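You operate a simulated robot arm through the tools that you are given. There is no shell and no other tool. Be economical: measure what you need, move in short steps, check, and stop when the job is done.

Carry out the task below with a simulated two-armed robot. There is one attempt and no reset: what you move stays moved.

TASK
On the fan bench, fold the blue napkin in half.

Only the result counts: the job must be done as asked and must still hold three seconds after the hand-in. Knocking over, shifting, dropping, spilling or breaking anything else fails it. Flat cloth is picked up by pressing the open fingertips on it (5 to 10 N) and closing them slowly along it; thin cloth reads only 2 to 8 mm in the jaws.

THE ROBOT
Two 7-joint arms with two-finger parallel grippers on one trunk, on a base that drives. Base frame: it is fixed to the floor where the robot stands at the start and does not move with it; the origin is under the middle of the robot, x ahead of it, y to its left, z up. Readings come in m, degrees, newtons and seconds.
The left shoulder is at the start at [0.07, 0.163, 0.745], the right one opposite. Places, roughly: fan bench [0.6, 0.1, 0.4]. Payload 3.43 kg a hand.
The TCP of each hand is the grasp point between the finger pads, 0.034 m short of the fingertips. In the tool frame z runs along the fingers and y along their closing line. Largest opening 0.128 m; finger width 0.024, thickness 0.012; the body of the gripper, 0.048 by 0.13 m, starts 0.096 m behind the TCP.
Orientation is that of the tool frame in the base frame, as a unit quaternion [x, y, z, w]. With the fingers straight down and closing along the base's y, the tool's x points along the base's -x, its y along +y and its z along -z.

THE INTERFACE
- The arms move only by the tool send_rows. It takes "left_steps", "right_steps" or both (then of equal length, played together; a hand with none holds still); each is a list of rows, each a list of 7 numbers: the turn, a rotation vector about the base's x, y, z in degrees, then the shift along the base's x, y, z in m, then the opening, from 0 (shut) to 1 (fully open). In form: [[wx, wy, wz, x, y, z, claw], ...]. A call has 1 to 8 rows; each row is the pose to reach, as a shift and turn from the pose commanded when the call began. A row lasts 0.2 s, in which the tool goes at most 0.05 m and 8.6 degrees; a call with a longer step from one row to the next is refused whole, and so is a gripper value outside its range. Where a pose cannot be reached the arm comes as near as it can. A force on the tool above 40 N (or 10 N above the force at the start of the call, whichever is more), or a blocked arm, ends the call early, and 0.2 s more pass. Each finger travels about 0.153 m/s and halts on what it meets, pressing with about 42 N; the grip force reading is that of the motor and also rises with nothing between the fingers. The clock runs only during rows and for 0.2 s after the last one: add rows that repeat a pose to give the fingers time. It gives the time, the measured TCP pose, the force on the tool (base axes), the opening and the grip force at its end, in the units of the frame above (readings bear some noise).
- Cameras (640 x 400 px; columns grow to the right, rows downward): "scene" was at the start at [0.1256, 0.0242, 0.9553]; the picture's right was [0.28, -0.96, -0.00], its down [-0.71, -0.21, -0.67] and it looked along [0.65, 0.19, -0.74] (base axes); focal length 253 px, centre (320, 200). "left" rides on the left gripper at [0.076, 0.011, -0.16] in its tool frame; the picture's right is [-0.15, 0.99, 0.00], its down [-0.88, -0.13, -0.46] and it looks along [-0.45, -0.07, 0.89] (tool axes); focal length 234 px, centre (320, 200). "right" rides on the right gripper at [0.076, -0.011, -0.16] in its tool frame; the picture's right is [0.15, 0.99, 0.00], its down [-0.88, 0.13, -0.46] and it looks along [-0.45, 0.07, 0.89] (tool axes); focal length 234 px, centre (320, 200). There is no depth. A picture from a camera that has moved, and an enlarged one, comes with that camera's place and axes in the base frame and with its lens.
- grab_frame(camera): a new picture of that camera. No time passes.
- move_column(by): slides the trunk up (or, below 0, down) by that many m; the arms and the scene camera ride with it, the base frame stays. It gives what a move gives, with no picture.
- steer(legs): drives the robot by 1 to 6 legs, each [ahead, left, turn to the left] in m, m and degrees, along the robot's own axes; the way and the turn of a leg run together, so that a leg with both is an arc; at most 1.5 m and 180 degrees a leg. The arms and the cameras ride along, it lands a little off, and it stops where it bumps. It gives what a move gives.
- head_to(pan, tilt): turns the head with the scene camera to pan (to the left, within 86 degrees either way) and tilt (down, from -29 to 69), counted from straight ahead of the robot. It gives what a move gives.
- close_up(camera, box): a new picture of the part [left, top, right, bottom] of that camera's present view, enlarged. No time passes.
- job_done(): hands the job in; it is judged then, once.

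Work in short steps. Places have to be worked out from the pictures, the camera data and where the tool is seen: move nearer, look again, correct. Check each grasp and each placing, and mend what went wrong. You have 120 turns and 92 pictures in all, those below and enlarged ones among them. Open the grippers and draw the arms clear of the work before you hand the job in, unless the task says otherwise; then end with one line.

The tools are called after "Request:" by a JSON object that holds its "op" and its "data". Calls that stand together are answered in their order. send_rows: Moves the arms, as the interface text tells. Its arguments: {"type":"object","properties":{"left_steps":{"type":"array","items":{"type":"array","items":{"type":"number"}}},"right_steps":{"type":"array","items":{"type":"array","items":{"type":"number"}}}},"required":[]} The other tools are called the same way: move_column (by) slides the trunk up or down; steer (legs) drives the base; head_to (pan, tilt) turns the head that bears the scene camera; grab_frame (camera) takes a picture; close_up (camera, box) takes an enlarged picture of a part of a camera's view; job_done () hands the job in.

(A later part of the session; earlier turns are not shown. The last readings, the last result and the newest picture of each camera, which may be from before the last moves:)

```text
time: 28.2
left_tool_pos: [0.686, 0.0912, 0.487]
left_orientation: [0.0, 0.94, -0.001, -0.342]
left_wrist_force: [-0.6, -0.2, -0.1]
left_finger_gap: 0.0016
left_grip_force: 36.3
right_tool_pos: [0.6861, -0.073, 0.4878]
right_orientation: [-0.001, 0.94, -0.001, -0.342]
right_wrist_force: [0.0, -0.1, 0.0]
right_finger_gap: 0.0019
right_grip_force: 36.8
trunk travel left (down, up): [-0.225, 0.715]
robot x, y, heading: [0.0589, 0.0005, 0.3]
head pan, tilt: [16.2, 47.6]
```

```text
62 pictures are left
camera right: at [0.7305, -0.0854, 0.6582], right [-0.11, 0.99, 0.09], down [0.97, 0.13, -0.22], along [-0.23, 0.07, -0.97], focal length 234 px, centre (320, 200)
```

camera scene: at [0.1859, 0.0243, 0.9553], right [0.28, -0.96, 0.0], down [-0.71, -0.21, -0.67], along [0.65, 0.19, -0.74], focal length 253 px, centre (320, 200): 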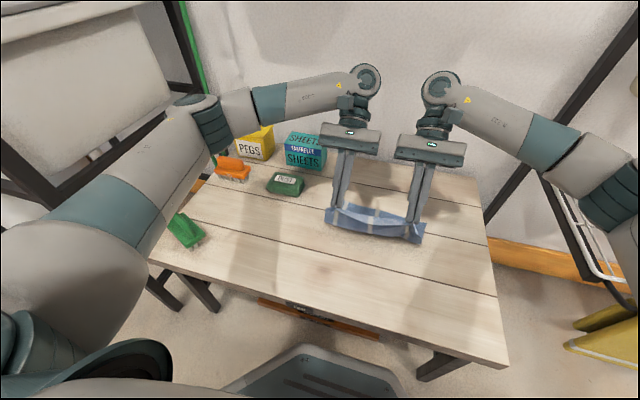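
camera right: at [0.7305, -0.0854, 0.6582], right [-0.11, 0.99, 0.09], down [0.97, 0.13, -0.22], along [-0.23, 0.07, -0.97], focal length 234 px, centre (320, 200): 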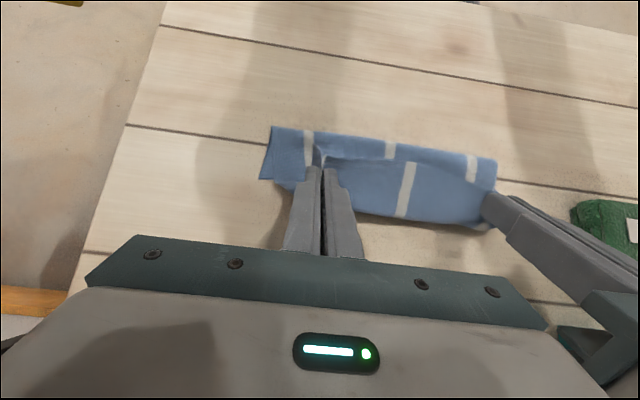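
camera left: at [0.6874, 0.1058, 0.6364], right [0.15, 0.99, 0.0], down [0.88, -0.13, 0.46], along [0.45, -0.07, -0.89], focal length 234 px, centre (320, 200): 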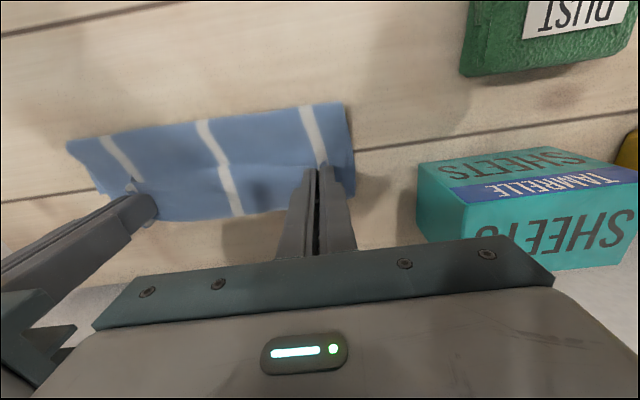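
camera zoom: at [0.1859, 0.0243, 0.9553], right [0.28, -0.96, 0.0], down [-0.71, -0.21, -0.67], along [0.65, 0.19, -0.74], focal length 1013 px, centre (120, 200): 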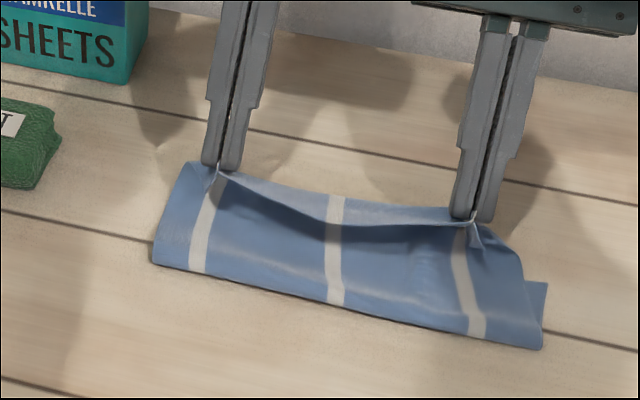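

The tall arc peeled the bottom layer: fold at x ≈ 0.606 with the far edge at 0.66. I go back, lay it flat slightly nearer, and redo with a lower arc and more tilt.

Request:
{"op": "send_rows", "data": {"left_steps": [[0, -5, 0, -0.03, 0, 0.02, 0], [0, -10, 0, -0.065, 0, 0.03, 0], [0, -15, 0, -0.1, 0, 0.03, 0], [0, -20, 0, -0.135, 0, 0.022, 0], [0, -25, 0, -0.165, 0, 0.01, 0], [0, -30, 0, -0.19, 0, -0.005, 0], [0, -35, 0, -0.207, 0, -0.018, 0], [0, -40, 0, -0.215, 0, -0.024, 0]], "right_steps": [[0, -5, 0, -0.03, 0, 0.02, 0], [0, -10, 0, -0.065, 0, 0.03, 0], [0, -15, 0, -0.1, 0, 0.03, 0], [0, -20, 0, -0.135, 0, 0.022, 0], [0, -25, 0, -0.165, 0, 0.01, 0], [0, -30, 0, -0.19, 0, -0.005, 0], [0, -35, 0, -0.207, 0, -0.018, 0], [0, -40, 0, -0.215, 0, -0.024, 0]]}}

Request:
{"op": "send_rows", "data": {"left_steps": [[0, 0, 0, -0.008, 0, 0, 0], [0, 0, 0, -0.018, 0, 0, 0], [0, 0, 0, -0.03, 0, 0, 0], [0, 0, 0, -0.03, 0, 0, 0]], "right_steps": [[0, 0, 0, -0.008, 0, 0, 0], [0, 0, 0, -0.018, 0, 0, 0], [0, 0, 0, -0.03, 0, 0, 0], [0, 0, 0, -0.03, 0, 0, 0]]}}

Request:
{"op": "grab_frame", "data": {"camera": "scene"}}

Request:
{"op": "grab_frame", "data": {"camera": "right"}}

```text
time: 30.0
left_tool_pos: [0.4704, 0.0917, 0.4634]
left_orientation: [-0.001, 1.0, 0.0, 0.001]
left_wrist_force: [0.1, 0.4, -0.1]
left_finger_gap: 0.0018
left_grip_force: 36.8
right_tool_pos: [0.4695, -0.0742, 0.4657]
right_orientation: [0.0, 1.0, 0.0, 0.0]
right_wrist_force: [-0.3, 0.8, -0.4]
right_finger_gap: 0.0019
right_grip_force: 36.6
trunk travel left (down, up): [-0.225, 0.715]
robot x, y, heading: [0.0606, 0.0006, -0.3]
head pan, tilt: [16.2, 47.6]
```

```text
time: 31.0
left_tool_pos: [0.4402, 0.0915, 0.4644]
left_orientation: [0.0, 1.0, -0.001, 0.0]
left_wrist_force: [0.1, 0.0, 0.5]
left_finger_gap: 0.0017
left_grip_force: 36.4
right_tool_pos: [0.4407, -0.0743, 0.464]
right_orientation: [0.0, 1.0, -0.001, 0.0]
right_wrist_force: [-0.3, 0.1, 0.2]
right_finger_gap: 0.0019
right_grip_force: 36.4
trunk travel left (down, up): [-0.225, 0.715]
robot x, y, heading: [0.0599, 0.0015, 0.1]
head pan, tilt: [16.2, 47.6]
```

```text
61 pictures are left
camera scene: at [0.1858, 0.0243, 0.9553], right [0.28, -0.96, 0.0], down [-0.71, -0.21, -0.67], along [0.65, 0.19, -0.74], focal length 253 px, centre (320, 200)
```

scene: 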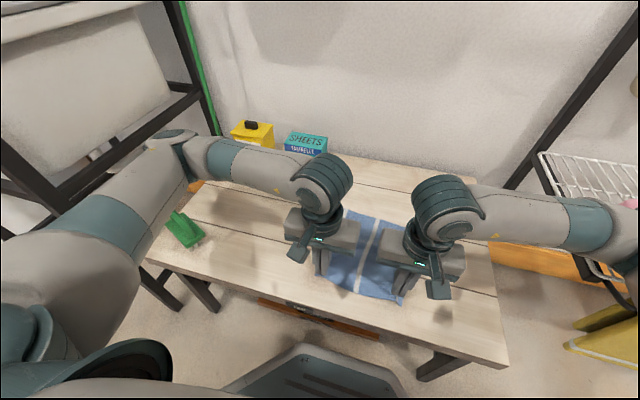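

```text
60 pictures are left
camera right: at [0.3644, -0.0857, 0.6238], right [-0.15, 0.99, 0.0], down [0.88, 0.13, 0.46], along [0.45, 0.07, -0.89], focal length 234 px, centre (320, 200)
```

right: 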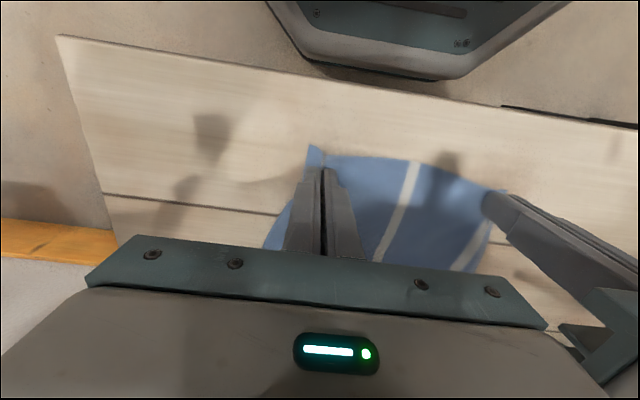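

Far edge is at about 0.637, so the fold line should be near 0.531. I redo the first half with a lower arc and tilt up to 55°.

Request:
{"op": "send_rows", "data": {"left_steps": [[0, 8, 0, 0.008, 0, 0.017, 0], [0, 16, 0, 0.021, 0, 0.032, 0], [0, 24, 0, 0.04, 0, 0.044, 0], [0, 32, 0, 0.062, 0, 0.053, 0], [0, 40, 0, 0.086, 0, 0.057, 0], [0, 48, 0, 0.111, 0, 0.057, 0], [0, 55, 0, 0.136, 0, 0.0525, 0], [0, 55, 0, 0.136, 0, 0.0525, 0]], "right_steps": [[0, 8, 0, 0.008, 0, 0.017, 0], [0, 16, 0, 0.021, 0, 0.032, 0], [0, 24, 0, 0.04, 0, 0.044, 0], [0, 32, 0, 0.062, 0, 0.053, 0], [0, 40, 0, 0.086, 0, 0.057, 0], [0, 48, 0, 0.111, 0, 0.057, 0], [0, 55, 0, 0.136, 0, 0.0525, 0], [0, 55, 0, 0.136, 0, 0.0525, 0]]}}

Request:
{"op": "close_up", "data": {"camera": "scene", "box": [290, 180, 450, 280]}}

Request:
{"op": "grab_frame", "data": {"camera": "right"}}

```text
time: 32.8
left_tool_pos: [0.5775, 0.0935, 0.5162]
left_orientation: [0.0, 0.887, 0.0, -0.462]
left_wrist_force: [-0.3, 0.5, -0.3]
left_finger_gap: 0.0016
left_grip_force: 36.8
right_tool_pos: [0.5749, -0.0734, 0.5188]
right_orientation: [0.0, 0.886, 0.001, -0.463]
right_wrist_force: [-0.3, 0.4, -0.3]
right_finger_gap: 0.0018
right_grip_force: 36.5
trunk travel left (down, up): [-0.225, 0.715]
robot x, y, heading: [0.0626, -0.0005, 0.1]
head pan, tilt: [16.2, 47.6]
```

```text
4.00 times, centred on (370, 230) of scene
camera zoom: at [0.186, 0.0243, 0.9553], right [0.28, -0.96, 0.0], down [-0.71, -0.21, -0.67], along [0.65, 0.19, -0.74], focal length 1013 px, centre (120, 80)
```

zoom: 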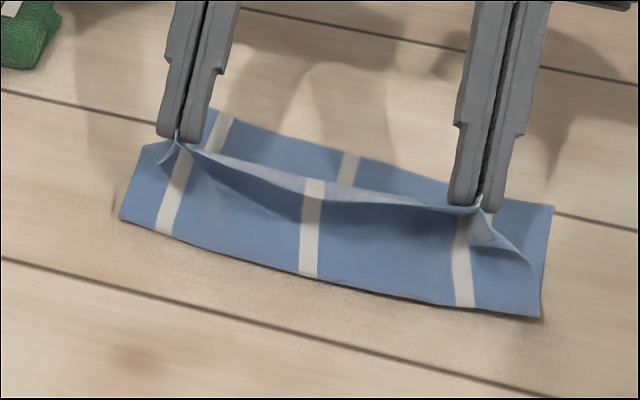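

```text
58 pictures are left
camera right: at [0.6631, -0.0848, 0.6705], right [-0.08, 0.99, 0.12], down [0.88, 0.13, -0.46], along [-0.47, 0.07, -0.88], focal length 234 px, centre (320, 200)
```

right: 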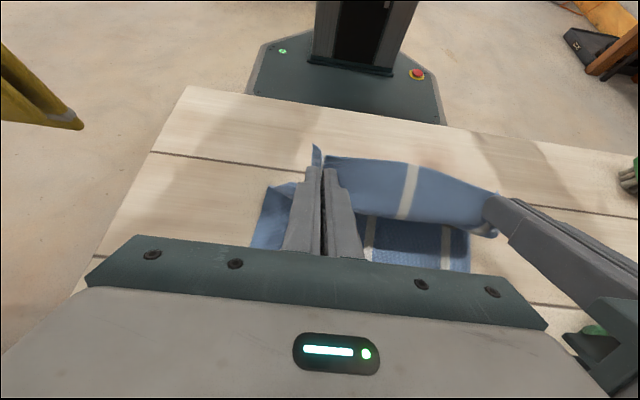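

Much better: the bottom layer lies flat behind and the fold line is at x ≈ 0.54. I lower the hem toward the far edge (≈ 0.632).

Request:
{"op": "send_rows", "data": {"left_steps": [[0, 0, 0, 0.022, 0, -0.008, 0], [0, 0, 0, 0.042, 0, -0.02, 0], [0, -2, 0, 0.059, 0, -0.0335, 0], [0, -5, 0, 0.072, 0, -0.045, 0], [0, -7, 0, 0.081, 0, -0.052, 0], [0, -7, 0, 0.081, 0, -0.052, 0]], "right_steps": [[0, 0, 0, 0.022, 0, -0.008, 0], [0, 0, 0, 0.042, 0, -0.02, 0], [0, -2, 0, 0.059, 0, -0.0335, 0], [0, -5, 0, 0.072, 0, -0.045, 0], [0, -7, 0, 0.081, 0, -0.052, 0], [0, -7, 0, 0.081, 0, -0.052, 0]]}}

Request:
{"op": "close_up", "data": {"camera": "scene", "box": [290, 180, 450, 280]}}

Request:
{"op": "grab_frame", "data": {"camera": "right"}}

```text
time: 34.2
left_tool_pos: [0.6592, 0.0899, 0.4641]
left_orientation: [-0.001, 0.914, -0.001, -0.407]
left_wrist_force: [-0.3, 0.7, 0.2]
left_finger_gap: 0.0018
left_grip_force: 36.1
right_tool_pos: [0.6577, -0.0723, 0.4652]
right_orientation: [0.0, 0.914, 0.001, -0.407]
right_wrist_force: [-0.3, 1.0, 0.0]
right_finger_gap: 0.002
right_grip_force: 36.4
trunk travel left (down, up): [-0.225, 0.715]
robot x, y, heading: [0.0592, -0.0022, 0.2]
head pan, tilt: [16.2, 47.6]
```

```text
4.00 times, centred on (370, 230) of scene
camera zoom: at [0.1859, 0.0243, 0.9553], right [0.28, -0.96, 0.0], down [-0.71, -0.21, -0.67], along [0.65, 0.19, -0.74], focal length 1013 px, centre (120, 80)
```

zoom: 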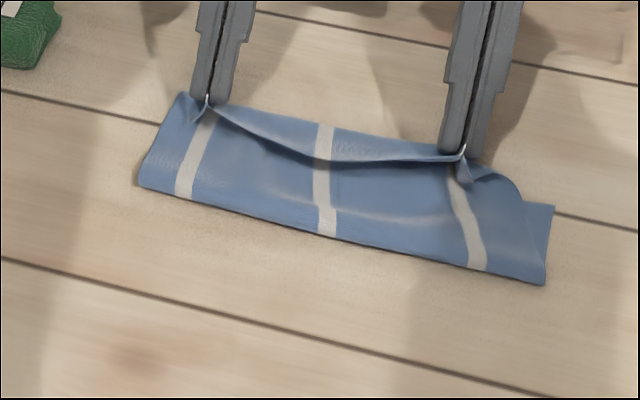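

```text
56 pictures are left
camera right: at [0.7256, -0.0852, 0.6275], right [-0.1, 0.99, 0.11], down [0.93, 0.13, -0.35], along [-0.36, 0.07, -0.93], focal length 234 px, centre (320, 200)
```

right: 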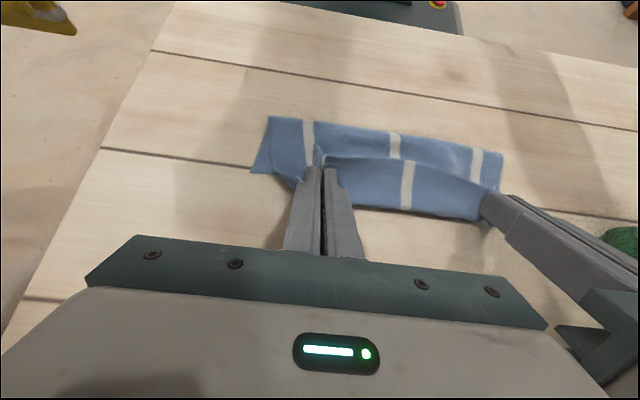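

The roll at the hem keeps drawing the fold forward. I'll release here to let the hem flop over to its natural side, then regrasp it in the right orientation.

Request:
{"op": "send_rows", "data": {"left_steps": [[0, 0, 0, 0, 0, 0, 0.1], [0, 0, 0, 0, 0, 0, 0.2], [0, 0, 0, 0, 0, 0, 0.25], [0, 0, 0, 0, 0, 0, 0.25]], "right_steps": [[0, 0, 0, 0, 0, 0, 0.1], [0, 0, 0, 0, 0, 0, 0.2], [0, 0, 0, 0, 0, 0, 0.25], [0, 0, 0, 0, 0, 0, 0.25]]}}

Request:
{"op": "close_up", "data": {"camera": "scene", "box": [290, 180, 450, 280]}}

Request:
{"op": "grab_frame", "data": {"camera": "right"}}

```text
time: 35.2
left_tool_pos: [0.6581, 0.0922, 0.4641]
left_orientation: [-0.001, 0.914, -0.001, -0.407]
left_wrist_force: [0.0, 0.1, -0.2]
left_finger_gap: 0.032
left_grip_force: 0.0
right_tool_pos: [0.6567, -0.072, 0.4656]
right_orientation: [-0.001, 0.914, 0.0, -0.407]
right_wrist_force: [0.2, -0.9, 0.1]
right_finger_gap: 0.0319
right_grip_force: 0.0
trunk travel left (down, up): [-0.225, 0.715]
robot x, y, heading: [0.0607, -0.0024, -0.1]
head pan, tilt: [16.2, 47.6]
```

```text
4.00 times, centred on (370, 230) of scene
camera zoom: at [0.1859, 0.0243, 0.9553], right [0.28, -0.96, 0.0], down [-0.71, -0.21, -0.67], along [0.65, 0.19, -0.74], focal length 1013 px, centre (120, 80)
```

zoom: 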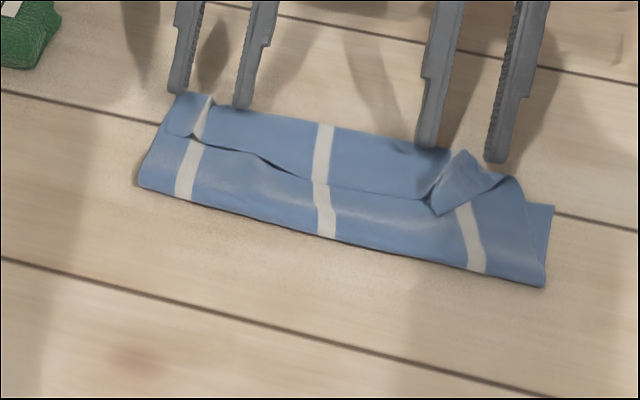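

```text
54 pictures are left
camera right: at [0.7256, -0.0853, 0.6277], right [-0.1, 0.99, 0.11], down [0.93, 0.13, -0.35], along [-0.36, 0.07, -0.93], focal length 234 px, centre (320, 200)
```

right: 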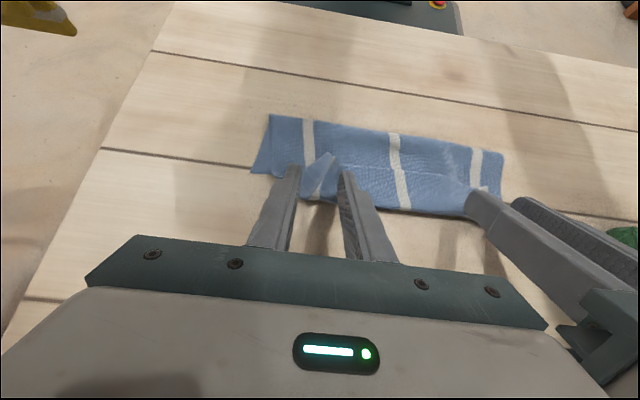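

The hem flopped back toward me, so the hem needs roughly 90° of rotation in all. Plan: regrasp the flap with the fingers pre-tilted the other way (−40°), then rotate to +50° during the fold. First I lift clear to see the flap.

Request:
{"op": "send_rows", "data": {"left_steps": [[0, 0, 0, 0.015, 0, 0.015, 0.25], [0, -8, 0, 0.015, 0, 0.04, 0.25], [0, -16, 0, 0, 0, 0.07, 0.25], [0, -24, 0, -0.02, 0.01, 0.09, 0.25], [0, -32, 0, -0.05, 0.03, 0.1, 0.25], [0, -40, 0, -0.08, 0.05, 0.1, 0.25], [0, -48, 0, -0.12, 0.06, 0.1, 0.25]], "right_steps": [[0, 0, 0, 0.015, 0, 0.015, 0.25], [0, -8, 0, 0.015, 0, 0.04, 0.25], [0, -16, 0, 0, 0, 0.07, 0.25], [0, -24, 0, -0.02, -0.01, 0.09, 0.25], [0, -32, 0, -0.05, -0.03, 0.1, 0.25], [0, -40, 0, -0.08, -0.05, 0.1, 0.25], [0, -48, 0, -0.12, -0.06, 0.1, 0.25]]}}

Request:
{"op": "close_up", "data": {"camera": "scene", "box": [290, 180, 450, 280]}}

Request:
{"op": "grab_frame", "data": {"camera": "right"}}

Request:
{"op": "grab_frame", "data": {"camera": "left"}}

```text
time: 36.8
left_tool_pos: [0.5356, 0.1527, 0.5639]
left_orientation: [-0.002, 1.0, 0.0, 0.002]
left_wrist_force: [-0.5, 0.0, -0.1]
left_finger_gap: 0.0318
left_grip_force: 0.0
right_tool_pos: [0.5376, -0.1333, 0.567]
right_orientation: [0.001, 1.0, 0.001, 0.001]
right_wrist_force: [0.2, 0.1, -0.4]
right_finger_gap: 0.0318
right_grip_force: 0.0
trunk travel left (down, up): [-0.225, 0.715]
robot x, y, heading: [0.0648, -0.0044, -0.2]
head pan, tilt: [16.2, 47.6]
```

```text
4.00 times, centred on (370, 230) of scene
camera zoom: at [0.1856, 0.0243, 0.9555], right [0.28, -0.96, 0.0], down [-0.71, -0.21, -0.67], along [0.65, 0.19, -0.74], focal length 1013 px, centre (120, 80)
```

zoom: 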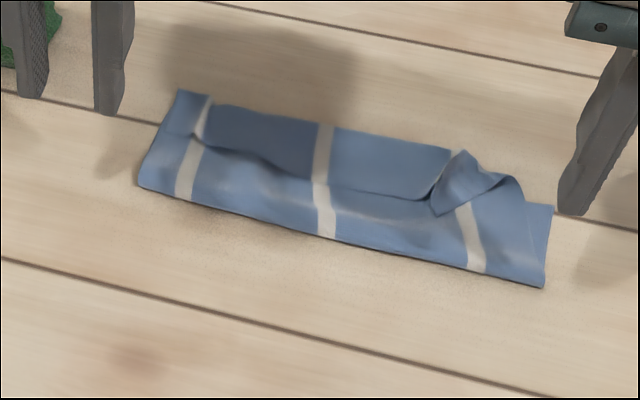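

```text
52 pictures are left
camera right: at [0.4611, -0.1458, 0.7257], right [-0.14, 0.99, 0.0], down [0.88, 0.13, 0.46], along [0.45, 0.07, -0.89], focal length 234 px, centre (320, 200)
```

right: 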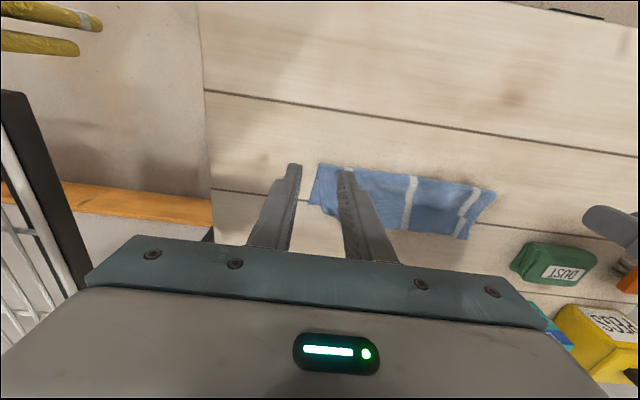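

```text
51 pictures are left
camera left: at [0.4605, 0.1639, 0.7229], right [0.14, 0.99, 0.0], down [0.88, -0.13, 0.46], along [0.45, -0.07, -0.89], focal length 234 px, centre (320, 200)
```

left: 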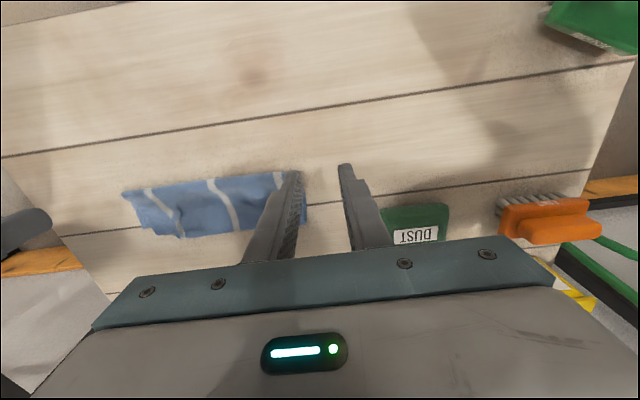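

I'll first flatten: grasp the flap (left) and the dog-eared corner (right) vertically and pull them back toward me. Moving above those points.

Request:
{"op": "send_rows", "data": {"left_steps": [[0, 0, 0, 0.03, -0.025, 0, 0.25], [0, 0, 0, 0.06, -0.05, 0, 0.25], [0, 0, 0, 0.09, -0.078, -0.01, 0.25], [0, 0, 0, 0.09, -0.078, -0.05, 0.25], [0, 0, 0, 0.09, -0.078, -0.086, 0.25], [0, 0, 0, 0.09, -0.078, -0.096, 0.25], [0, 0, 0, 0.09, -0.078, -0.096, 0.25]], "right_steps": [[0, 0, 0, 0.026, 0.024, 0, 0.25], [0, 0, 0, 0.052, 0.048, 0, 0.25], [0, 0, 0, 0.077, 0.071, -0.01, 0.25], [0, 0, 0, 0.077, 0.071, -0.05, 0.25], [0, 0, 0, 0.077, 0.071, -0.086, 0.25], [0, 0, 0, 0.077, 0.071, -0.096, 0.25], [0, 0, 0, 0.077, 0.071, -0.096, 0.25]]}}

Request:
{"op": "close_up", "data": {"camera": "scene", "box": [290, 180, 450, 280]}}

```text
time: 38.4
left_tool_pos: [0.6274, 0.0745, 0.4677]
left_orientation: [0.0, 1.0, 0.0, 0.0]
left_wrist_force: [0.3, -1.0, -0.3]
left_finger_gap: 0.032
left_grip_force: 0.1
right_tool_pos: [0.6147, -0.0612, 0.4693]
right_orientation: [0.0, 1.0, 0.0, 0.0]
right_wrist_force: [-0.2, -0.2, -0.5]
right_finger_gap: 0.0321
right_grip_force: 0.0
trunk travel left (down, up): [-0.225, 0.715]
robot x, y, heading: [0.0665, 0.0002, 0.0]
head pan, tilt: [16.2, 47.6]
```

```text
4.00 times, centred on (370, 230) of scene
camera zoom: at [0.1858, 0.0243, 0.9553], right [0.28, -0.96, 0.0], down [-0.71, -0.21, -0.67], along [0.65, 0.19, -0.74], focal length 1013 px, centre (120, 80)
```

zoom: 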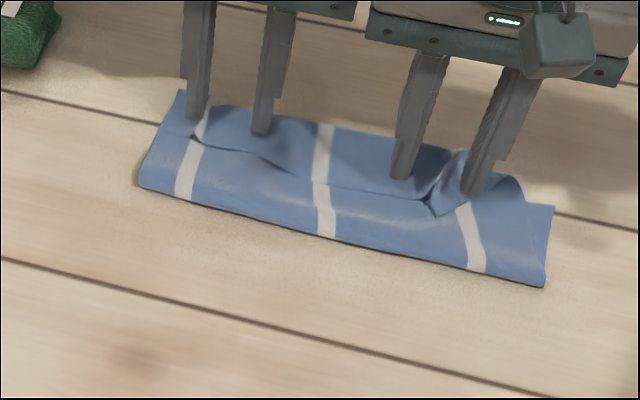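

Positions look right. I lower to contact.

Request:
{"op": "send_rows", "data": {"left_steps": [[0, 0, 0, 0, 0, -0.004, 0.25], [0, 0, 0, 0, 0, -0.008, 0.25], [0, 0, 0, 0, 0, -0.011, 0.25], [0, 0, 0, 0, 0, -0.011, 0.25]], "right_steps": [[0, 0, 0, 0, 0, -0.004, 0.25], [0, 0, 0, 0, 0, -0.008, 0.25], [0, 0, 0, 0, 0, -0.011, 0.25], [0, 0, 0, 0, 0, -0.011, 0.25]]}}

```text
time: 39.4
left_tool_pos: [0.6286, 0.0742, 0.4566]
left_orientation: [0.0, 1.0, 0.0, 0.0]
left_wrist_force: [-0.5, -0.2, 0.8]
left_finger_gap: 0.0322
left_grip_force: 0.2
right_tool_pos: [0.6146, -0.0623, 0.4586]
right_orientation: [0.001, 1.0, 0.0, -0.001]
right_wrist_force: [-0.1, -0.4, -0.1]
right_finger_gap: 0.0321
right_grip_force: 0.1
trunk travel left (down, up): [-0.225, 0.715]
robot x, y, heading: [0.0583, 0.0025, -0.0]
head pan, tilt: [16.2, 47.6]
```

Barely touching; I press 2–3 mm more and check.

Request:
{"op": "send_rows", "data": {"left_steps": [[0, 0, 0, 0, 0, -0.0015, 0.25], [0, 0, 0, 0, 0, -0.0015, 0.25]], "right_steps": [[0, 0, 0, 0, 0, -0.003, 0.25], [0, 0, 0, 0, 0, -0.003, 0.25]]}}

```text
time: 40.0
left_tool_pos: [0.6282, 0.0744, 0.4559]
left_orientation: [0.0, 1.0, 0.0, 0.0]
left_wrist_force: [-0.6, 0.9, 5.5]
left_finger_gap: 0.0321
left_grip_force: 0.1
right_tool_pos: [0.614, -0.062, 0.4566]
right_orientation: [-0.001, 1.0, 0.001, 0.0]
right_wrist_force: [-0.8, -0.1, 1.4]
right_finger_gap: 0.0321
right_grip_force: 0.1
trunk travel left (down, up): [-0.225, 0.715]
robot x, y, heading: [0.0581, -0.0017, 0.0]
head pan, tilt: [16.2, 47.6]
```

Contact. I add a touch more pressure on the right and close slowly.

Request:
{"op": "send_rows", "data": {"left_steps": [[0, 0, 0, 0, 0, 0, 0.22], [0, 0, 0, 0, 0, 0, 0.19], [0, 0, 0, 0, 0, 0, 0.16], [0, 0, 0, 0, 0, 0, 0.13], [0, 0, 0, 0, 0, 0, 0.1], [0, 0, 0, 0, 0, 0, 0.06], [0, 0, 0, 0, 0, 0, 0.02], [0, 0, 0, 0, 0, 0, 0]], "right_steps": [[0, 0, 0, 0, 0, -0.001, 0.22], [0, 0, 0, 0, 0, -0.001, 0.19], [0, 0, 0, 0, 0, -0.001, 0.16], [0, 0, 0, 0, 0, -0.001, 0.13], [0, 0, 0, 0, 0, -0.001, 0.1], [0, 0, 0, 0, 0, -0.001, 0.06], [0, 0, 0, 0, 0, -0.001, 0.02], [0, 0, 0, 0, 0, -0.001, 0]]}}

Request:
{"op": "close_up", "data": {"camera": "scene", "box": [290, 180, 450, 280]}}

```text
time: 41.8
left_tool_pos: [0.6283, 0.0746, 0.455]
left_orientation: [0.0, 1.0, -0.001, 0.001]
left_wrist_force: [0.5, -7.7, 5.3]
left_finger_gap: 0.0022
left_grip_force: 36.6
right_tool_pos: [0.6141, -0.0617, 0.4552]
right_orientation: [-0.001, 1.0, 0.001, 0.001]
right_wrist_force: [1.9, 7.0, 14.2]
right_finger_gap: 0.0017
right_grip_force: 37.3
trunk travel left (down, up): [-0.225, 0.715]
robot x, y, heading: [0.0593, -0.0035, -0.3]
head pan, tilt: [16.2, 47.6]
```

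```text
4.00 times, centred on (370, 230) of scene
camera zoom: at [0.1845, 0.0243, 0.9555], right [0.28, -0.96, 0.0], down [-0.71, -0.21, -0.67], along [0.65, 0.19, -0.74], focal length 1013 px, centre (120, 80)
```

zoom: 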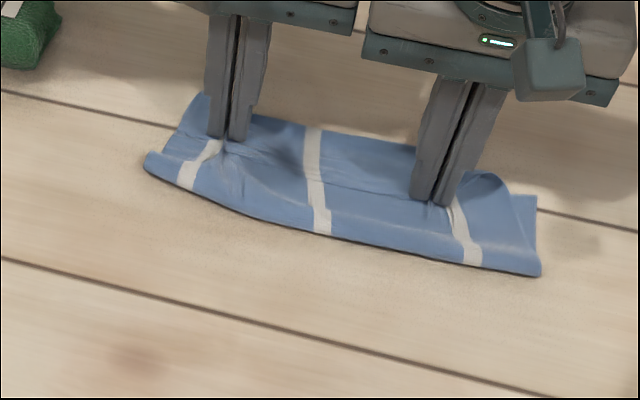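

Both gripped. I lift 5 cm with slight inward relief to see whether only the hem comes up.

Request:
{"op": "send_rows", "data": {"left_steps": [[0, 0, 0, 0, -0.003, 0.015, 0], [0, 0, 0, -0.005, -0.003, 0.035, 0], [0, 0, 0, -0.015, -0.003, 0.055, 0], [0, 0, 0, -0.015, -0.003, 0.055, 0]], "right_steps": [[0, 0, 0, 0, 0.003, 0.015, 0], [0, 0, 0, -0.005, 0.003, 0.035, 0], [0, 0, 0, -0.015, 0.003, 0.055, 0], [0, 0, 0, -0.015, 0.003, 0.055, 0]]}}

Request:
{"op": "close_up", "data": {"camera": "scene", "box": [290, 160, 450, 260]}}

```text
time: 42.8
left_tool_pos: [0.6133, 0.071, 0.5103]
left_orientation: [0.001, 1.0, 0.0, 0.0]
left_wrist_force: [-0.7, -0.2, 0.3]
left_finger_gap: 0.0023
left_grip_force: 37.4
right_tool_pos: [0.5989, -0.0595, 0.5102]
right_orientation: [0.0, 1.0, 0.0, -0.001]
right_wrist_force: [-0.3, -0.4, 0.3]
right_finger_gap: 0.0021
right_grip_force: 36.9
trunk travel left (down, up): [-0.225, 0.715]
robot x, y, heading: [0.0593, -0.0002, -0.1]
head pan, tilt: [16.2, 47.6]
```

```text
4.00 times, centred on (370, 210) of scene
camera zoom: at [0.1858, 0.0243, 0.9552], right [0.28, -0.96, 0.0], down [-0.71, -0.21, -0.67], along [0.65, 0.19, -0.74], focal length 1013 px, centre (120, 160)
```

zoom: 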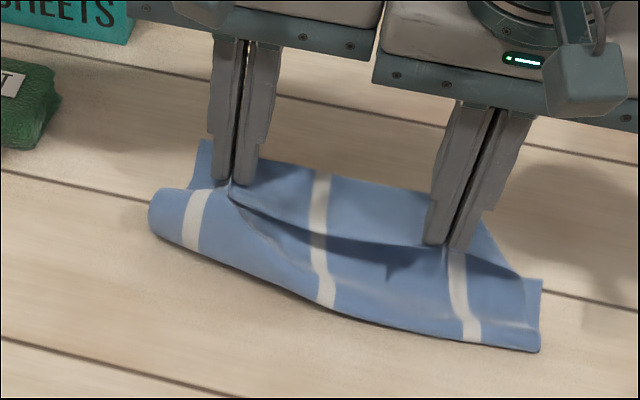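

The hem is up. I carry it back and lay the napkin flat toward me, spreading the hands slightly.

Request:
{"op": "send_rows", "data": {"left_steps": [[0, 0, 0, -0.03, 0.003, 0.005, 0], [0, 0, 0, -0.065, 0.004, 0.005, 0], [0, 0, 0, -0.095, 0.004, -0.005, 0], [0, 0, 0, -0.125, 0.004, -0.02, 0], [0, 0, 0, -0.15, 0.004, -0.035, 0], [0, 0, 0, -0.17, 0.004, -0.046, 0], [0, 0, 0, -0.18, 0.004, -0.046, 0], [0, 0, 0, -0.18, 0.004, -0.046, 0]], "right_steps": [[0, 0, 0, -0.03, -0.003, 0.005, 0], [0, 0, 0, -0.065, -0.004, 0.005, 0], [0, 0, 0, -0.095, -0.004, -0.005, 0], [0, 0, 0, -0.125, -0.004, -0.02, 0], [0, 0, 0, -0.15, -0.004, -0.035, 0], [0, 0, 0, -0.17, -0.004, -0.046, 0], [0, 0, 0, -0.18, -0.004, -0.046, 0], [0, 0, 0, -0.18, -0.004, -0.046, 0]]}}

Request:
{"op": "grab_frame", "data": {"camera": "scene"}}

Request:
{"op": "grab_frame", "data": {"camera": "right"}}

```text
time: 44.6
left_tool_pos: [0.4335, 0.0751, 0.4645]
left_orientation: [0.0, 1.0, 0.0, 0.0]
left_wrist_force: [-0.3, -11.8, 0.1]
left_finger_gap: 0.002
left_grip_force: 37.1
right_tool_pos: [0.4187, -0.0616, 0.4643]
right_orientation: [0.001, 1.0, 0.0, 0.0]
right_wrist_force: [0.3, 11.3, -1.1]
right_finger_gap: 0.0021
right_grip_force: 37.0
trunk travel left (down, up): [-0.225, 0.715]
robot x, y, heading: [0.0588, -0.0002, -0.1]
head pan, tilt: [16.2, 47.6]
```

```text
47 pictures are left
camera scene: at [0.1858, 0.0243, 0.9553], right [0.28, -0.96, 0.0], down [-0.71, -0.21, -0.67], along [0.65, 0.19, -0.74], focal length 253 px, centre (320, 200)
```

scene: 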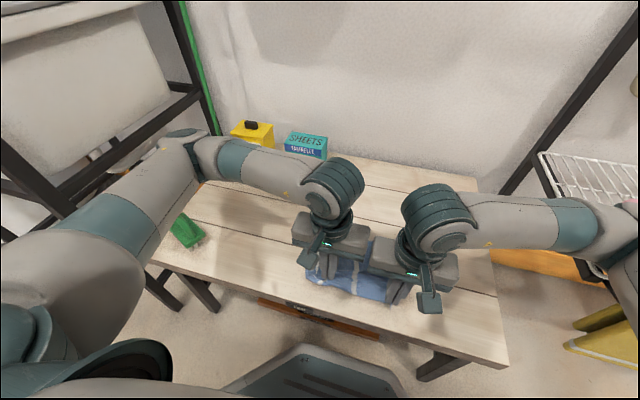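

```text
46 pictures are left
camera right: at [0.3435, -0.0746, 0.6239], right [-0.15, 0.99, 0.0], down [0.88, 0.13, 0.46], along [0.45, 0.07, -0.89], focal length 234 px, centre (320, 200)
```

right: 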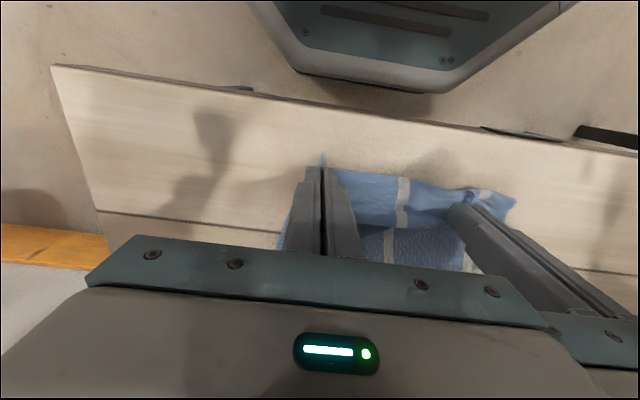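

There's still a step in the cloth and lateral tension. I release, raise the hands and look.

Request:
{"op": "send_rows", "data": {"left_steps": [[0, 0, 0, 0, -0.002, -0.004, 0.0], [0, 0, 0, 0, -0.002, -0.004, 0.15], [0, 0, 0, 0, -0.002, -0.002, 0.3], [0, 0, 0, 0, 0, 0.02, 0.3], [0, 0, 0, 0.01, 0.03, 0.06, 0.3], [0, 0, 0, 0.03, 0.07, 0.09, 0.3], [0, 0, 0, 0.06, 0.11, 0.1, 0.3]], "right_steps": [[0, 0, 0, 0, 0.002, -0.004, 0.0], [0, 0, 0, 0, 0.002, -0.004, 0.15], [0, 0, 0, 0, 0.002, -0.002, 0.3], [0, 0, 0, 0, 0, 0.02, 0.3], [0, 0, 0, 0.01, -0.03, 0.06, 0.3], [0, 0, 0, 0.03, -0.07, 0.09, 0.3], [0, 0, 0, 0.06, -0.11, 0.1, 0.3]]}}

Request:
{"op": "close_up", "data": {"camera": "scene", "box": [280, 190, 472, 310]}}

```text
refused: row 5 steps farther than a row can; nothing moved
```

```text
3.33 times, centred on (376, 250) of scene
camera zoom: at [0.1858, 0.0243, 0.9553], right [0.28, -0.96, 0.0], down [-0.71, -0.21, -0.67], along [0.65, 0.19, -0.74], focal length 844 px, centre (133, 33)
```

zoom: 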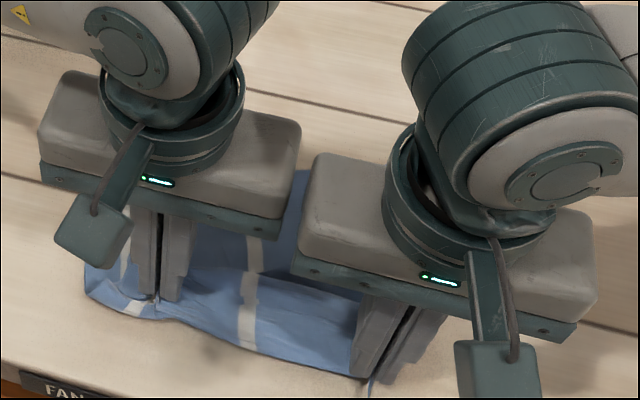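

Refused for step size; I send it with smaller steps.

Request:
{"op": "send_rows", "data": {"left_steps": [[0, 0, 0, 0, -0.002, -0.004, 0.0], [0, 0, 0, 0, -0.002, -0.004, 0.15], [0, 0, 0, 0, -0.002, -0.002, 0.3], [0, 0, 0, 0, 0, 0.025, 0.3], [0, 0, 0, 0.01, 0.02, 0.06, 0.3], [0, 0, 0, 0.025, 0.05, 0.09, 0.3], [0, 0, 0, 0.05, 0.09, 0.1, 0.3], [0, 0, 0, 0.07, 0.13, 0.1, 0.3]], "right_steps": [[0, 0, 0, 0, 0.002, -0.004, 0.0], [0, 0, 0, 0, 0.002, -0.004, 0.15], [0, 0, 0, 0, 0.002, -0.002, 0.3], [0, 0, 0, 0, 0, 0.025, 0.3], [0, 0, 0, 0.01, -0.02, 0.06, 0.3], [0, 0, 0, 0.025, -0.05, 0.09, 0.3], [0, 0, 0, 0.05, -0.09, 0.1, 0.3], [0, 0, 0, 0.07, -0.13, 0.1, 0.3]]}}

Request:
{"op": "close_up", "data": {"camera": "scene", "box": [280, 190, 472, 310]}}

```text
time: 46.4
left_tool_pos: [0.5021, 0.2064, 0.5662]
left_orientation: [-0.001, 1.0, -0.001, -0.001]
left_wrist_force: [0.0, 0.8, 0.1]
left_finger_gap: 0.0384
left_grip_force: 0.2
right_tool_pos: [0.4884, -0.1922, 0.562]
right_orientation: [-0.002, 1.0, 0.0, 0.0]
right_wrist_force: [1.2, -0.4, -0.8]
right_finger_gap: 0.0383
right_grip_force: 0.0
trunk travel left (down, up): [-0.225, 0.715]
robot x, y, heading: [0.0618, 0.0019, 0.2]
head pan, tilt: [16.2, 47.6]
```

```text
3.33 times, centred on (376, 250) of scene
camera zoom: at [0.1858, 0.0243, 0.9553], right [0.28, -0.96, 0.0], down [-0.71, -0.21, -0.67], along [0.65, 0.19, -0.74], focal length 844 px, centre (133, 33)
```

zoom: 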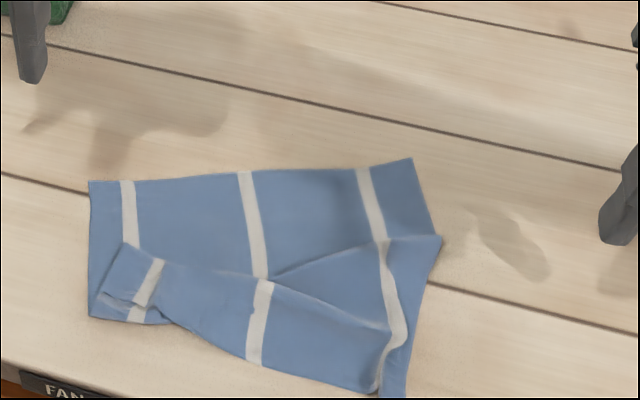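

The napkin is crumpled on the near side, with a clean far edge from (0.504, 0.150) to (0.591, −0.076). Better plan: grasp that far edge, hang the napkin so it straightens, then lay it in two halves; that holds the hem in its natural orientation. Moving over the far corners, yawed 21°.

Request:
{"op": "send_rows", "data": {"left_steps": [[0, 0, 5, 0, -0.02, 0, 0.28], [0, 0, 10, 0, -0.045, 0, 0.28], [0, 0, 15, 0.003, -0.07, 0, 0.28], [0, 0, 21, 0.003, -0.088, -0.02, 0.28], [0, 0, 21, 0.003, -0.088, -0.06, 0.28], [0, 0, 21, 0.003, -0.088, -0.09, 0.28], [0, 0, 21, 0.003, -0.088, -0.09, 0.28]], "right_steps": [[0, 0, 5, 0.02, 0.035, 0, 0.28], [0, 0, 10, 0.04, 0.07, 0, 0.28], [0, 0, 15, 0.06, 0.11, 0, 0.28], [0, 0, 21, 0.083, 0.141, -0.02, 0.28], [0, 0, 21, 0.083, 0.141, -0.06, 0.28], [0, 0, 21, 0.083, 0.141, -0.087, 0.28], [0, 0, 21, 0.083, 0.141, -0.087, 0.28]]}}

Request:
{"op": "close_up", "data": {"camera": "scene", "box": [280, 190, 472, 310]}}

Request:
{"op": "grab_frame", "data": {"camera": "left"}}

Request:
{"op": "grab_frame", "data": {"camera": "right"}}

```text
time: 48.0
left_tool_pos: [0.5067, 0.1167, 0.4751]
left_orientation: [-0.182, 0.983, 0.0, 0.0]
left_wrist_force: [-0.5, 0.1, 0.2]
left_finger_gap: 0.0357
left_grip_force: 0.1
right_tool_pos: [0.5714, -0.0514, 0.4767]
right_orientation: [-0.183, 0.983, 0.001, 0.0]
right_wrist_force: [-0.3, -0.2, 0.3]
right_finger_gap: 0.0357
right_grip_force: 0.0
trunk travel left (down, up): [-0.225, 0.715]
robot x, y, heading: [0.063, 0.0001, 0.2]
head pan, tilt: [16.2, 47.6]
```

```text
3.33 times, centred on (376, 250) of scene
camera zoom: at [0.1859, 0.0243, 0.9553], right [0.28, -0.96, 0.0], down [-0.71, -0.21, -0.67], along [0.65, 0.19, -0.74], focal length 844 px, centre (133, 33)
```

zoom: 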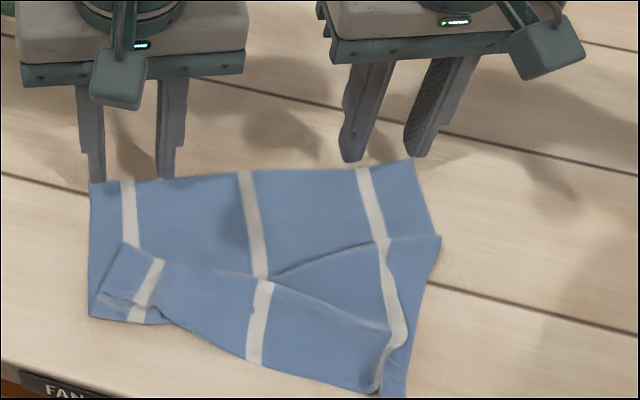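

```text
42 pictures are left
camera left: at [0.4317, 0.1008, 0.6337], right [-0.22, 0.98, 0.0], down [0.87, 0.19, 0.46], along [0.44, 0.1, -0.89], focal length 234 px, centre (320, 200)
```

left: 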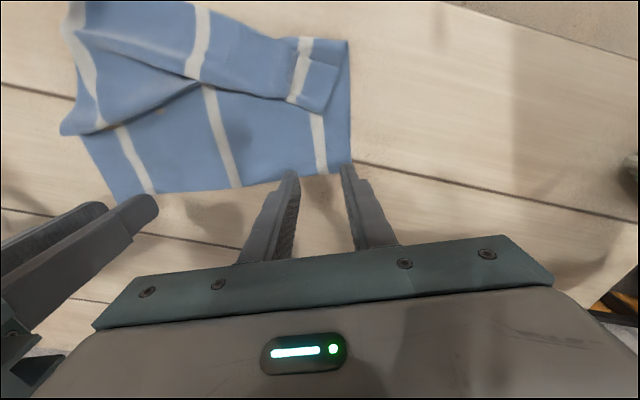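

```text
41 pictures are left
camera right: at [0.5067, -0.0907, 0.6357], right [-0.49, 0.87, 0.0], down [0.77, 0.44, 0.46], along [0.4, 0.22, -0.89], focal length 234 px, centre (320, 200)
```

right: 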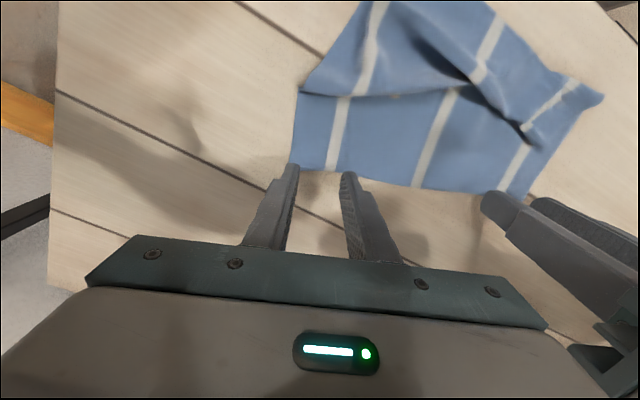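

Hand cameras refine the corners to (0.493, 0.147) and (0.587, −0.077). I correct slightly and lower to just above contact.

Request:
{"op": "send_rows", "data": {"left_steps": [[0, 0, 1, -0.011, -0.001, 0, 0.26], [0, 0, 1, -0.011, -0.001, -0.01, 0.26], [0, 0, 1, -0.011, -0.001, -0.018, 0.26], [0, 0, 1, -0.011, -0.001, -0.02, 0.26], [0, 0, 1, -0.011, -0.001, -0.02, 0.26]], "right_steps": [[0, 0, 1, -0.005, -0.002, 0, 0.26], [0, 0, 1, -0.005, -0.002, -0.01, 0.26], [0, 0, 1, -0.005, -0.002, -0.018, 0.26], [0, 0, 1, -0.005, -0.002, -0.021, 0.26], [0, 0, 1, -0.005, -0.002, -0.021, 0.26]]}}

Request:
{"op": "close_up", "data": {"camera": "scene", "box": [280, 190, 472, 310]}}

```text
time: 49.2
left_tool_pos: [0.4948, 0.1166, 0.4551]
left_orientation: [-0.191, 0.982, -0.001, 0.0]
left_wrist_force: [0.7, -0.1, 8.6]
left_finger_gap: 0.0331
left_grip_force: 0.0
right_tool_pos: [0.567, -0.0548, 0.457]
right_orientation: [-0.191, 0.982, -0.001, -0.001]
right_wrist_force: [0.2, 0.3, 0.3]
right_finger_gap: 0.0334
right_grip_force: 0.1
trunk travel left (down, up): [-0.225, 0.715]
robot x, y, heading: [0.0562, 0.0012, 0.2]
head pan, tilt: [16.2, 47.6]
```

```text
3.33 times, centred on (376, 250) of scene
camera zoom: at [0.1854, 0.0242, 0.9555], right [0.28, -0.96, 0.0], down [-0.71, -0.21, -0.67], along [0.65, 0.19, -0.74], focal length 844 px, centre (133, 33)
```

zoom: 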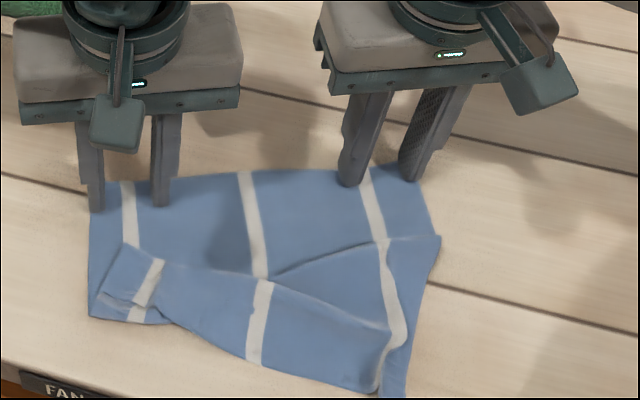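

Left is at 8.6 N. I press the right another 2.5 mm.

Request:
{"op": "send_rows", "data": {"right_steps": [[0, 0, 0, 0, 0, -0.0015, 0.26], [0, 0, 0, 0, 0, -0.0025, 0.26], [0, 0, 0, 0, 0, -0.0025, 0.26]]}}

```text
time: 50.0
left_tool_pos: [0.4941, 0.1171, 0.4548]
left_orientation: [-0.19, 0.982, 0.0, -0.001]
left_wrist_force: [-0.1, -0.7, 2.1]
left_finger_gap: 0.033
left_grip_force: 0.0
right_tool_pos: [0.567, -0.0539, 0.4559]
right_orientation: [-0.191, 0.982, 0.0, 0.002]
right_wrist_force: [-0.1, -5.2, 23.8]
right_finger_gap: 0.0332
right_grip_force: 0.1
trunk travel left (down, up): [-0.225, 0.715]
robot x, y, heading: [0.0588, -0.0001, 0.0]
head pan, tilt: [16.2, 47.6]
```

I ease the right, add a little on the left, and begin closing slowly.

Request:
{"op": "send_rows", "data": {"left_steps": [[0, 0, 0, 0, 0, -0.0008, 0.26], [0, 0, 0, 0, 0, -0.0008, 0.24], [0, 0, 0, 0, 0, -0.0008, 0.22], [0, 0, 0, 0, 0, -0.0008, 0.2], [0, 0, 0, 0, 0, -0.0008, 0.18], [0, 0, 0, 0, 0, -0.0008, 0.16], [0, 0, 0, 0, 0, -0.0008, 0.14], [0, 0, 0, 0, 0, -0.0008, 0.12]], "right_steps": [[0, 0, 0, 0, 0, 0.0013, 0.26], [0, 0, 0, 0, 0, 0.0013, 0.24], [0, 0, 0, 0, 0, 0.0013, 0.22], [0, 0, 0, 0, 0, 0.0013, 0.2], [0, 0, 0, 0, 0, 0.0013, 0.18], [0, 0, 0, 0, 0, 0.0013, 0.16], [0, 0, 0, 0, 0, 0.0013, 0.14], [0, 0, 0, 0, 0, 0.0013, 0.12]]}}

```text
time: 51.8
left_tool_pos: [0.4954, 0.116, 0.4541]
left_orientation: [-0.191, 0.982, -0.001, 0.001]
left_wrist_force: [1.1, -2.3, 15.7]
left_finger_gap: 0.0136
left_grip_force: 0.0
right_tool_pos: [0.5665, -0.0543, 0.4551]
right_orientation: [-0.191, 0.982, 0.0, 0.001]
right_wrist_force: [-0.6, 0.6, 18.7]
right_finger_gap: 0.0133
right_grip_force: 0.1
trunk travel left (down, up): [-0.225, 0.715]
robot x, y, heading: [0.0607, -0.0022, -0.0]
head pan, tilt: [16.2, 47.6]
```

Force 16–19 N; I ease 0.7 mm and finish closing.

Request:
{"op": "send_rows", "data": {"left_steps": [[0, 0, 0, 0, 0, 0.0006, 0.1], [0, 0, 0, 0, 0, 0.0006, 0.08], [0, 0, 0, 0, 0, 0.0006, 0.06], [0, 0, 0, 0, 0, 0.0006, 0.04], [0, 0, 0, 0, 0, 0.0006, 0.02], [0, 0, 0, 0, 0, 0.0006, 0], [0, 0, 0, 0, 0, 0.0006, 0]], "right_steps": [[0, 0, 0, 0, 0, 0.0009, 0.1], [0, 0, 0, 0, 0, 0.0009, 0.08], [0, 0, 0, 0, 0, 0.0009, 0.06], [0, 0, 0, 0, 0, 0.0009, 0.04], [0, 0, 0, 0, 0, 0.0009, 0.02], [0, 0, 0, 0, 0, 0.0009, 0], [0, 0, 0, 0, 0, 0.0009, 0]]}}

Request:
{"op": "close_up", "data": {"camera": "scene", "box": [280, 190, 472, 310]}}

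```text
time: 53.4
left_tool_pos: [0.4934, 0.115, 0.4559]
left_orientation: [-0.191, 0.982, -0.001, -0.001]
left_wrist_force: [5.9, -16.1, 8.9]
left_finger_gap: 0.0019
left_grip_force: 36.6
right_tool_pos: [0.5651, -0.0539, 0.4554]
right_orientation: [-0.191, 0.982, 0.001, 0.0]
right_wrist_force: [-6.3, 15.3, 8.2]
right_finger_gap: 0.0016
right_grip_force: 36.4
trunk travel left (down, up): [-0.225, 0.715]
robot x, y, heading: [0.0578, 0.0008, -0.2]
head pan, tilt: [16.2, 47.6]
```

```text
3.33 times, centred on (376, 250) of scene
camera zoom: at [0.1849, 0.0242, 0.9554], right [0.28, -0.96, 0.0], down [-0.71, -0.21, -0.67], along [0.65, 0.19, -0.74], focal length 844 px, centre (133, 33)
```

zoom: 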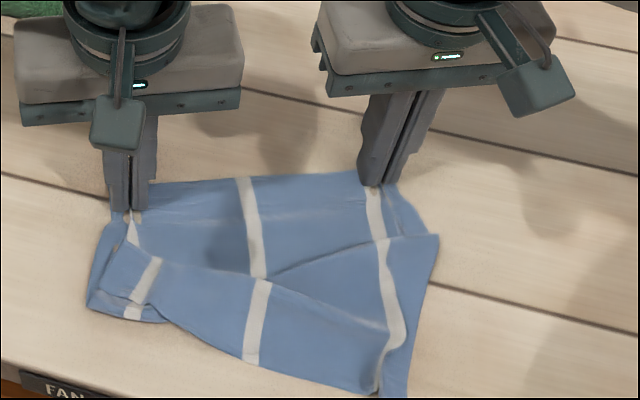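

Both corners gripped (1.9 and 1.6 mm). I lift about 27 cm, turning the hands square, so the napkin hangs straight.

Request:
{"op": "send_rows", "data": {"left_steps": [[0, 0, 0, 0.0, -0.002, 0.02, 0], [0, 0, -3, 0.012, -0.006, 0.055, 0], [0, 0, -6, 0.025, -0.01, 0.09, 0], [0, 0, -10, 0.038, -0.014, 0.125, 0], [0, 0, -13, 0.05, -0.018, 0.16, 0], [0, 0, -16, 0.062, -0.021, 0.195, 0], [0, 0, -19, 0.075, -0.024, 0.23, 0], [0, 0, -22, 0.086, -0.027, 0.265, 0]], "right_steps": [[0, 0, 0, 0.0, 0.002, 0.02, 0], [0, 0, -3, 0.002, -0.003, 0.055, 0], [0, 0, -6, 0.004, -0.008, 0.09, 0], [0, 0, -10, 0.006, -0.014, 0.125, 0], [0, 0, -13, 0.008, -0.019, 0.16, 0], [0, 0, -16, 0.01, -0.025, 0.195, 0], [0, 0, -19, 0.012, -0.03, 0.23, 0], [0, 0, -22, 0.015, -0.035, 0.265, 0]]}}

Request:
{"op": "grab_frame", "data": {"camera": "scene"}}

```text
time: 55.2
left_tool_pos: [0.5803, 0.0886, 0.7204]
left_orientation: [0.001, 1.0, 0.0, 0.0]
left_wrist_force: [0.7, -2.6, 0.4]
left_finger_gap: 0.0016
left_grip_force: 36.3
right_tool_pos: [0.5814, -0.0896, 0.7216]
right_orientation: [-0.001, 1.0, 0.0, 0.0]
right_wrist_force: [0.9, 2.0, -0.4]
right_finger_gap: 0.0016
right_grip_force: 37.2
trunk travel left (down, up): [-0.225, 0.715]
robot x, y, heading: [0.062, 0.0032, 0.2]
head pan, tilt: [16.2, 47.6]
```

```text
38 pictures are left
camera scene: at [0.1852, 0.0242, 0.9553], right [0.28, -0.96, 0.0], down [-0.71, -0.21, -0.67], along [0.65, 0.19, -0.74], focal length 253 px, centre (320, 200)
```

scene: 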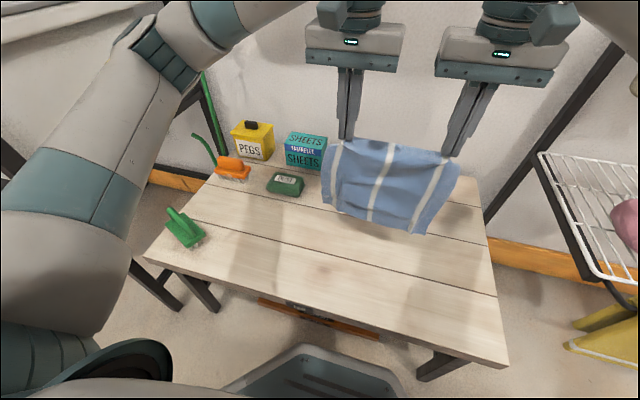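

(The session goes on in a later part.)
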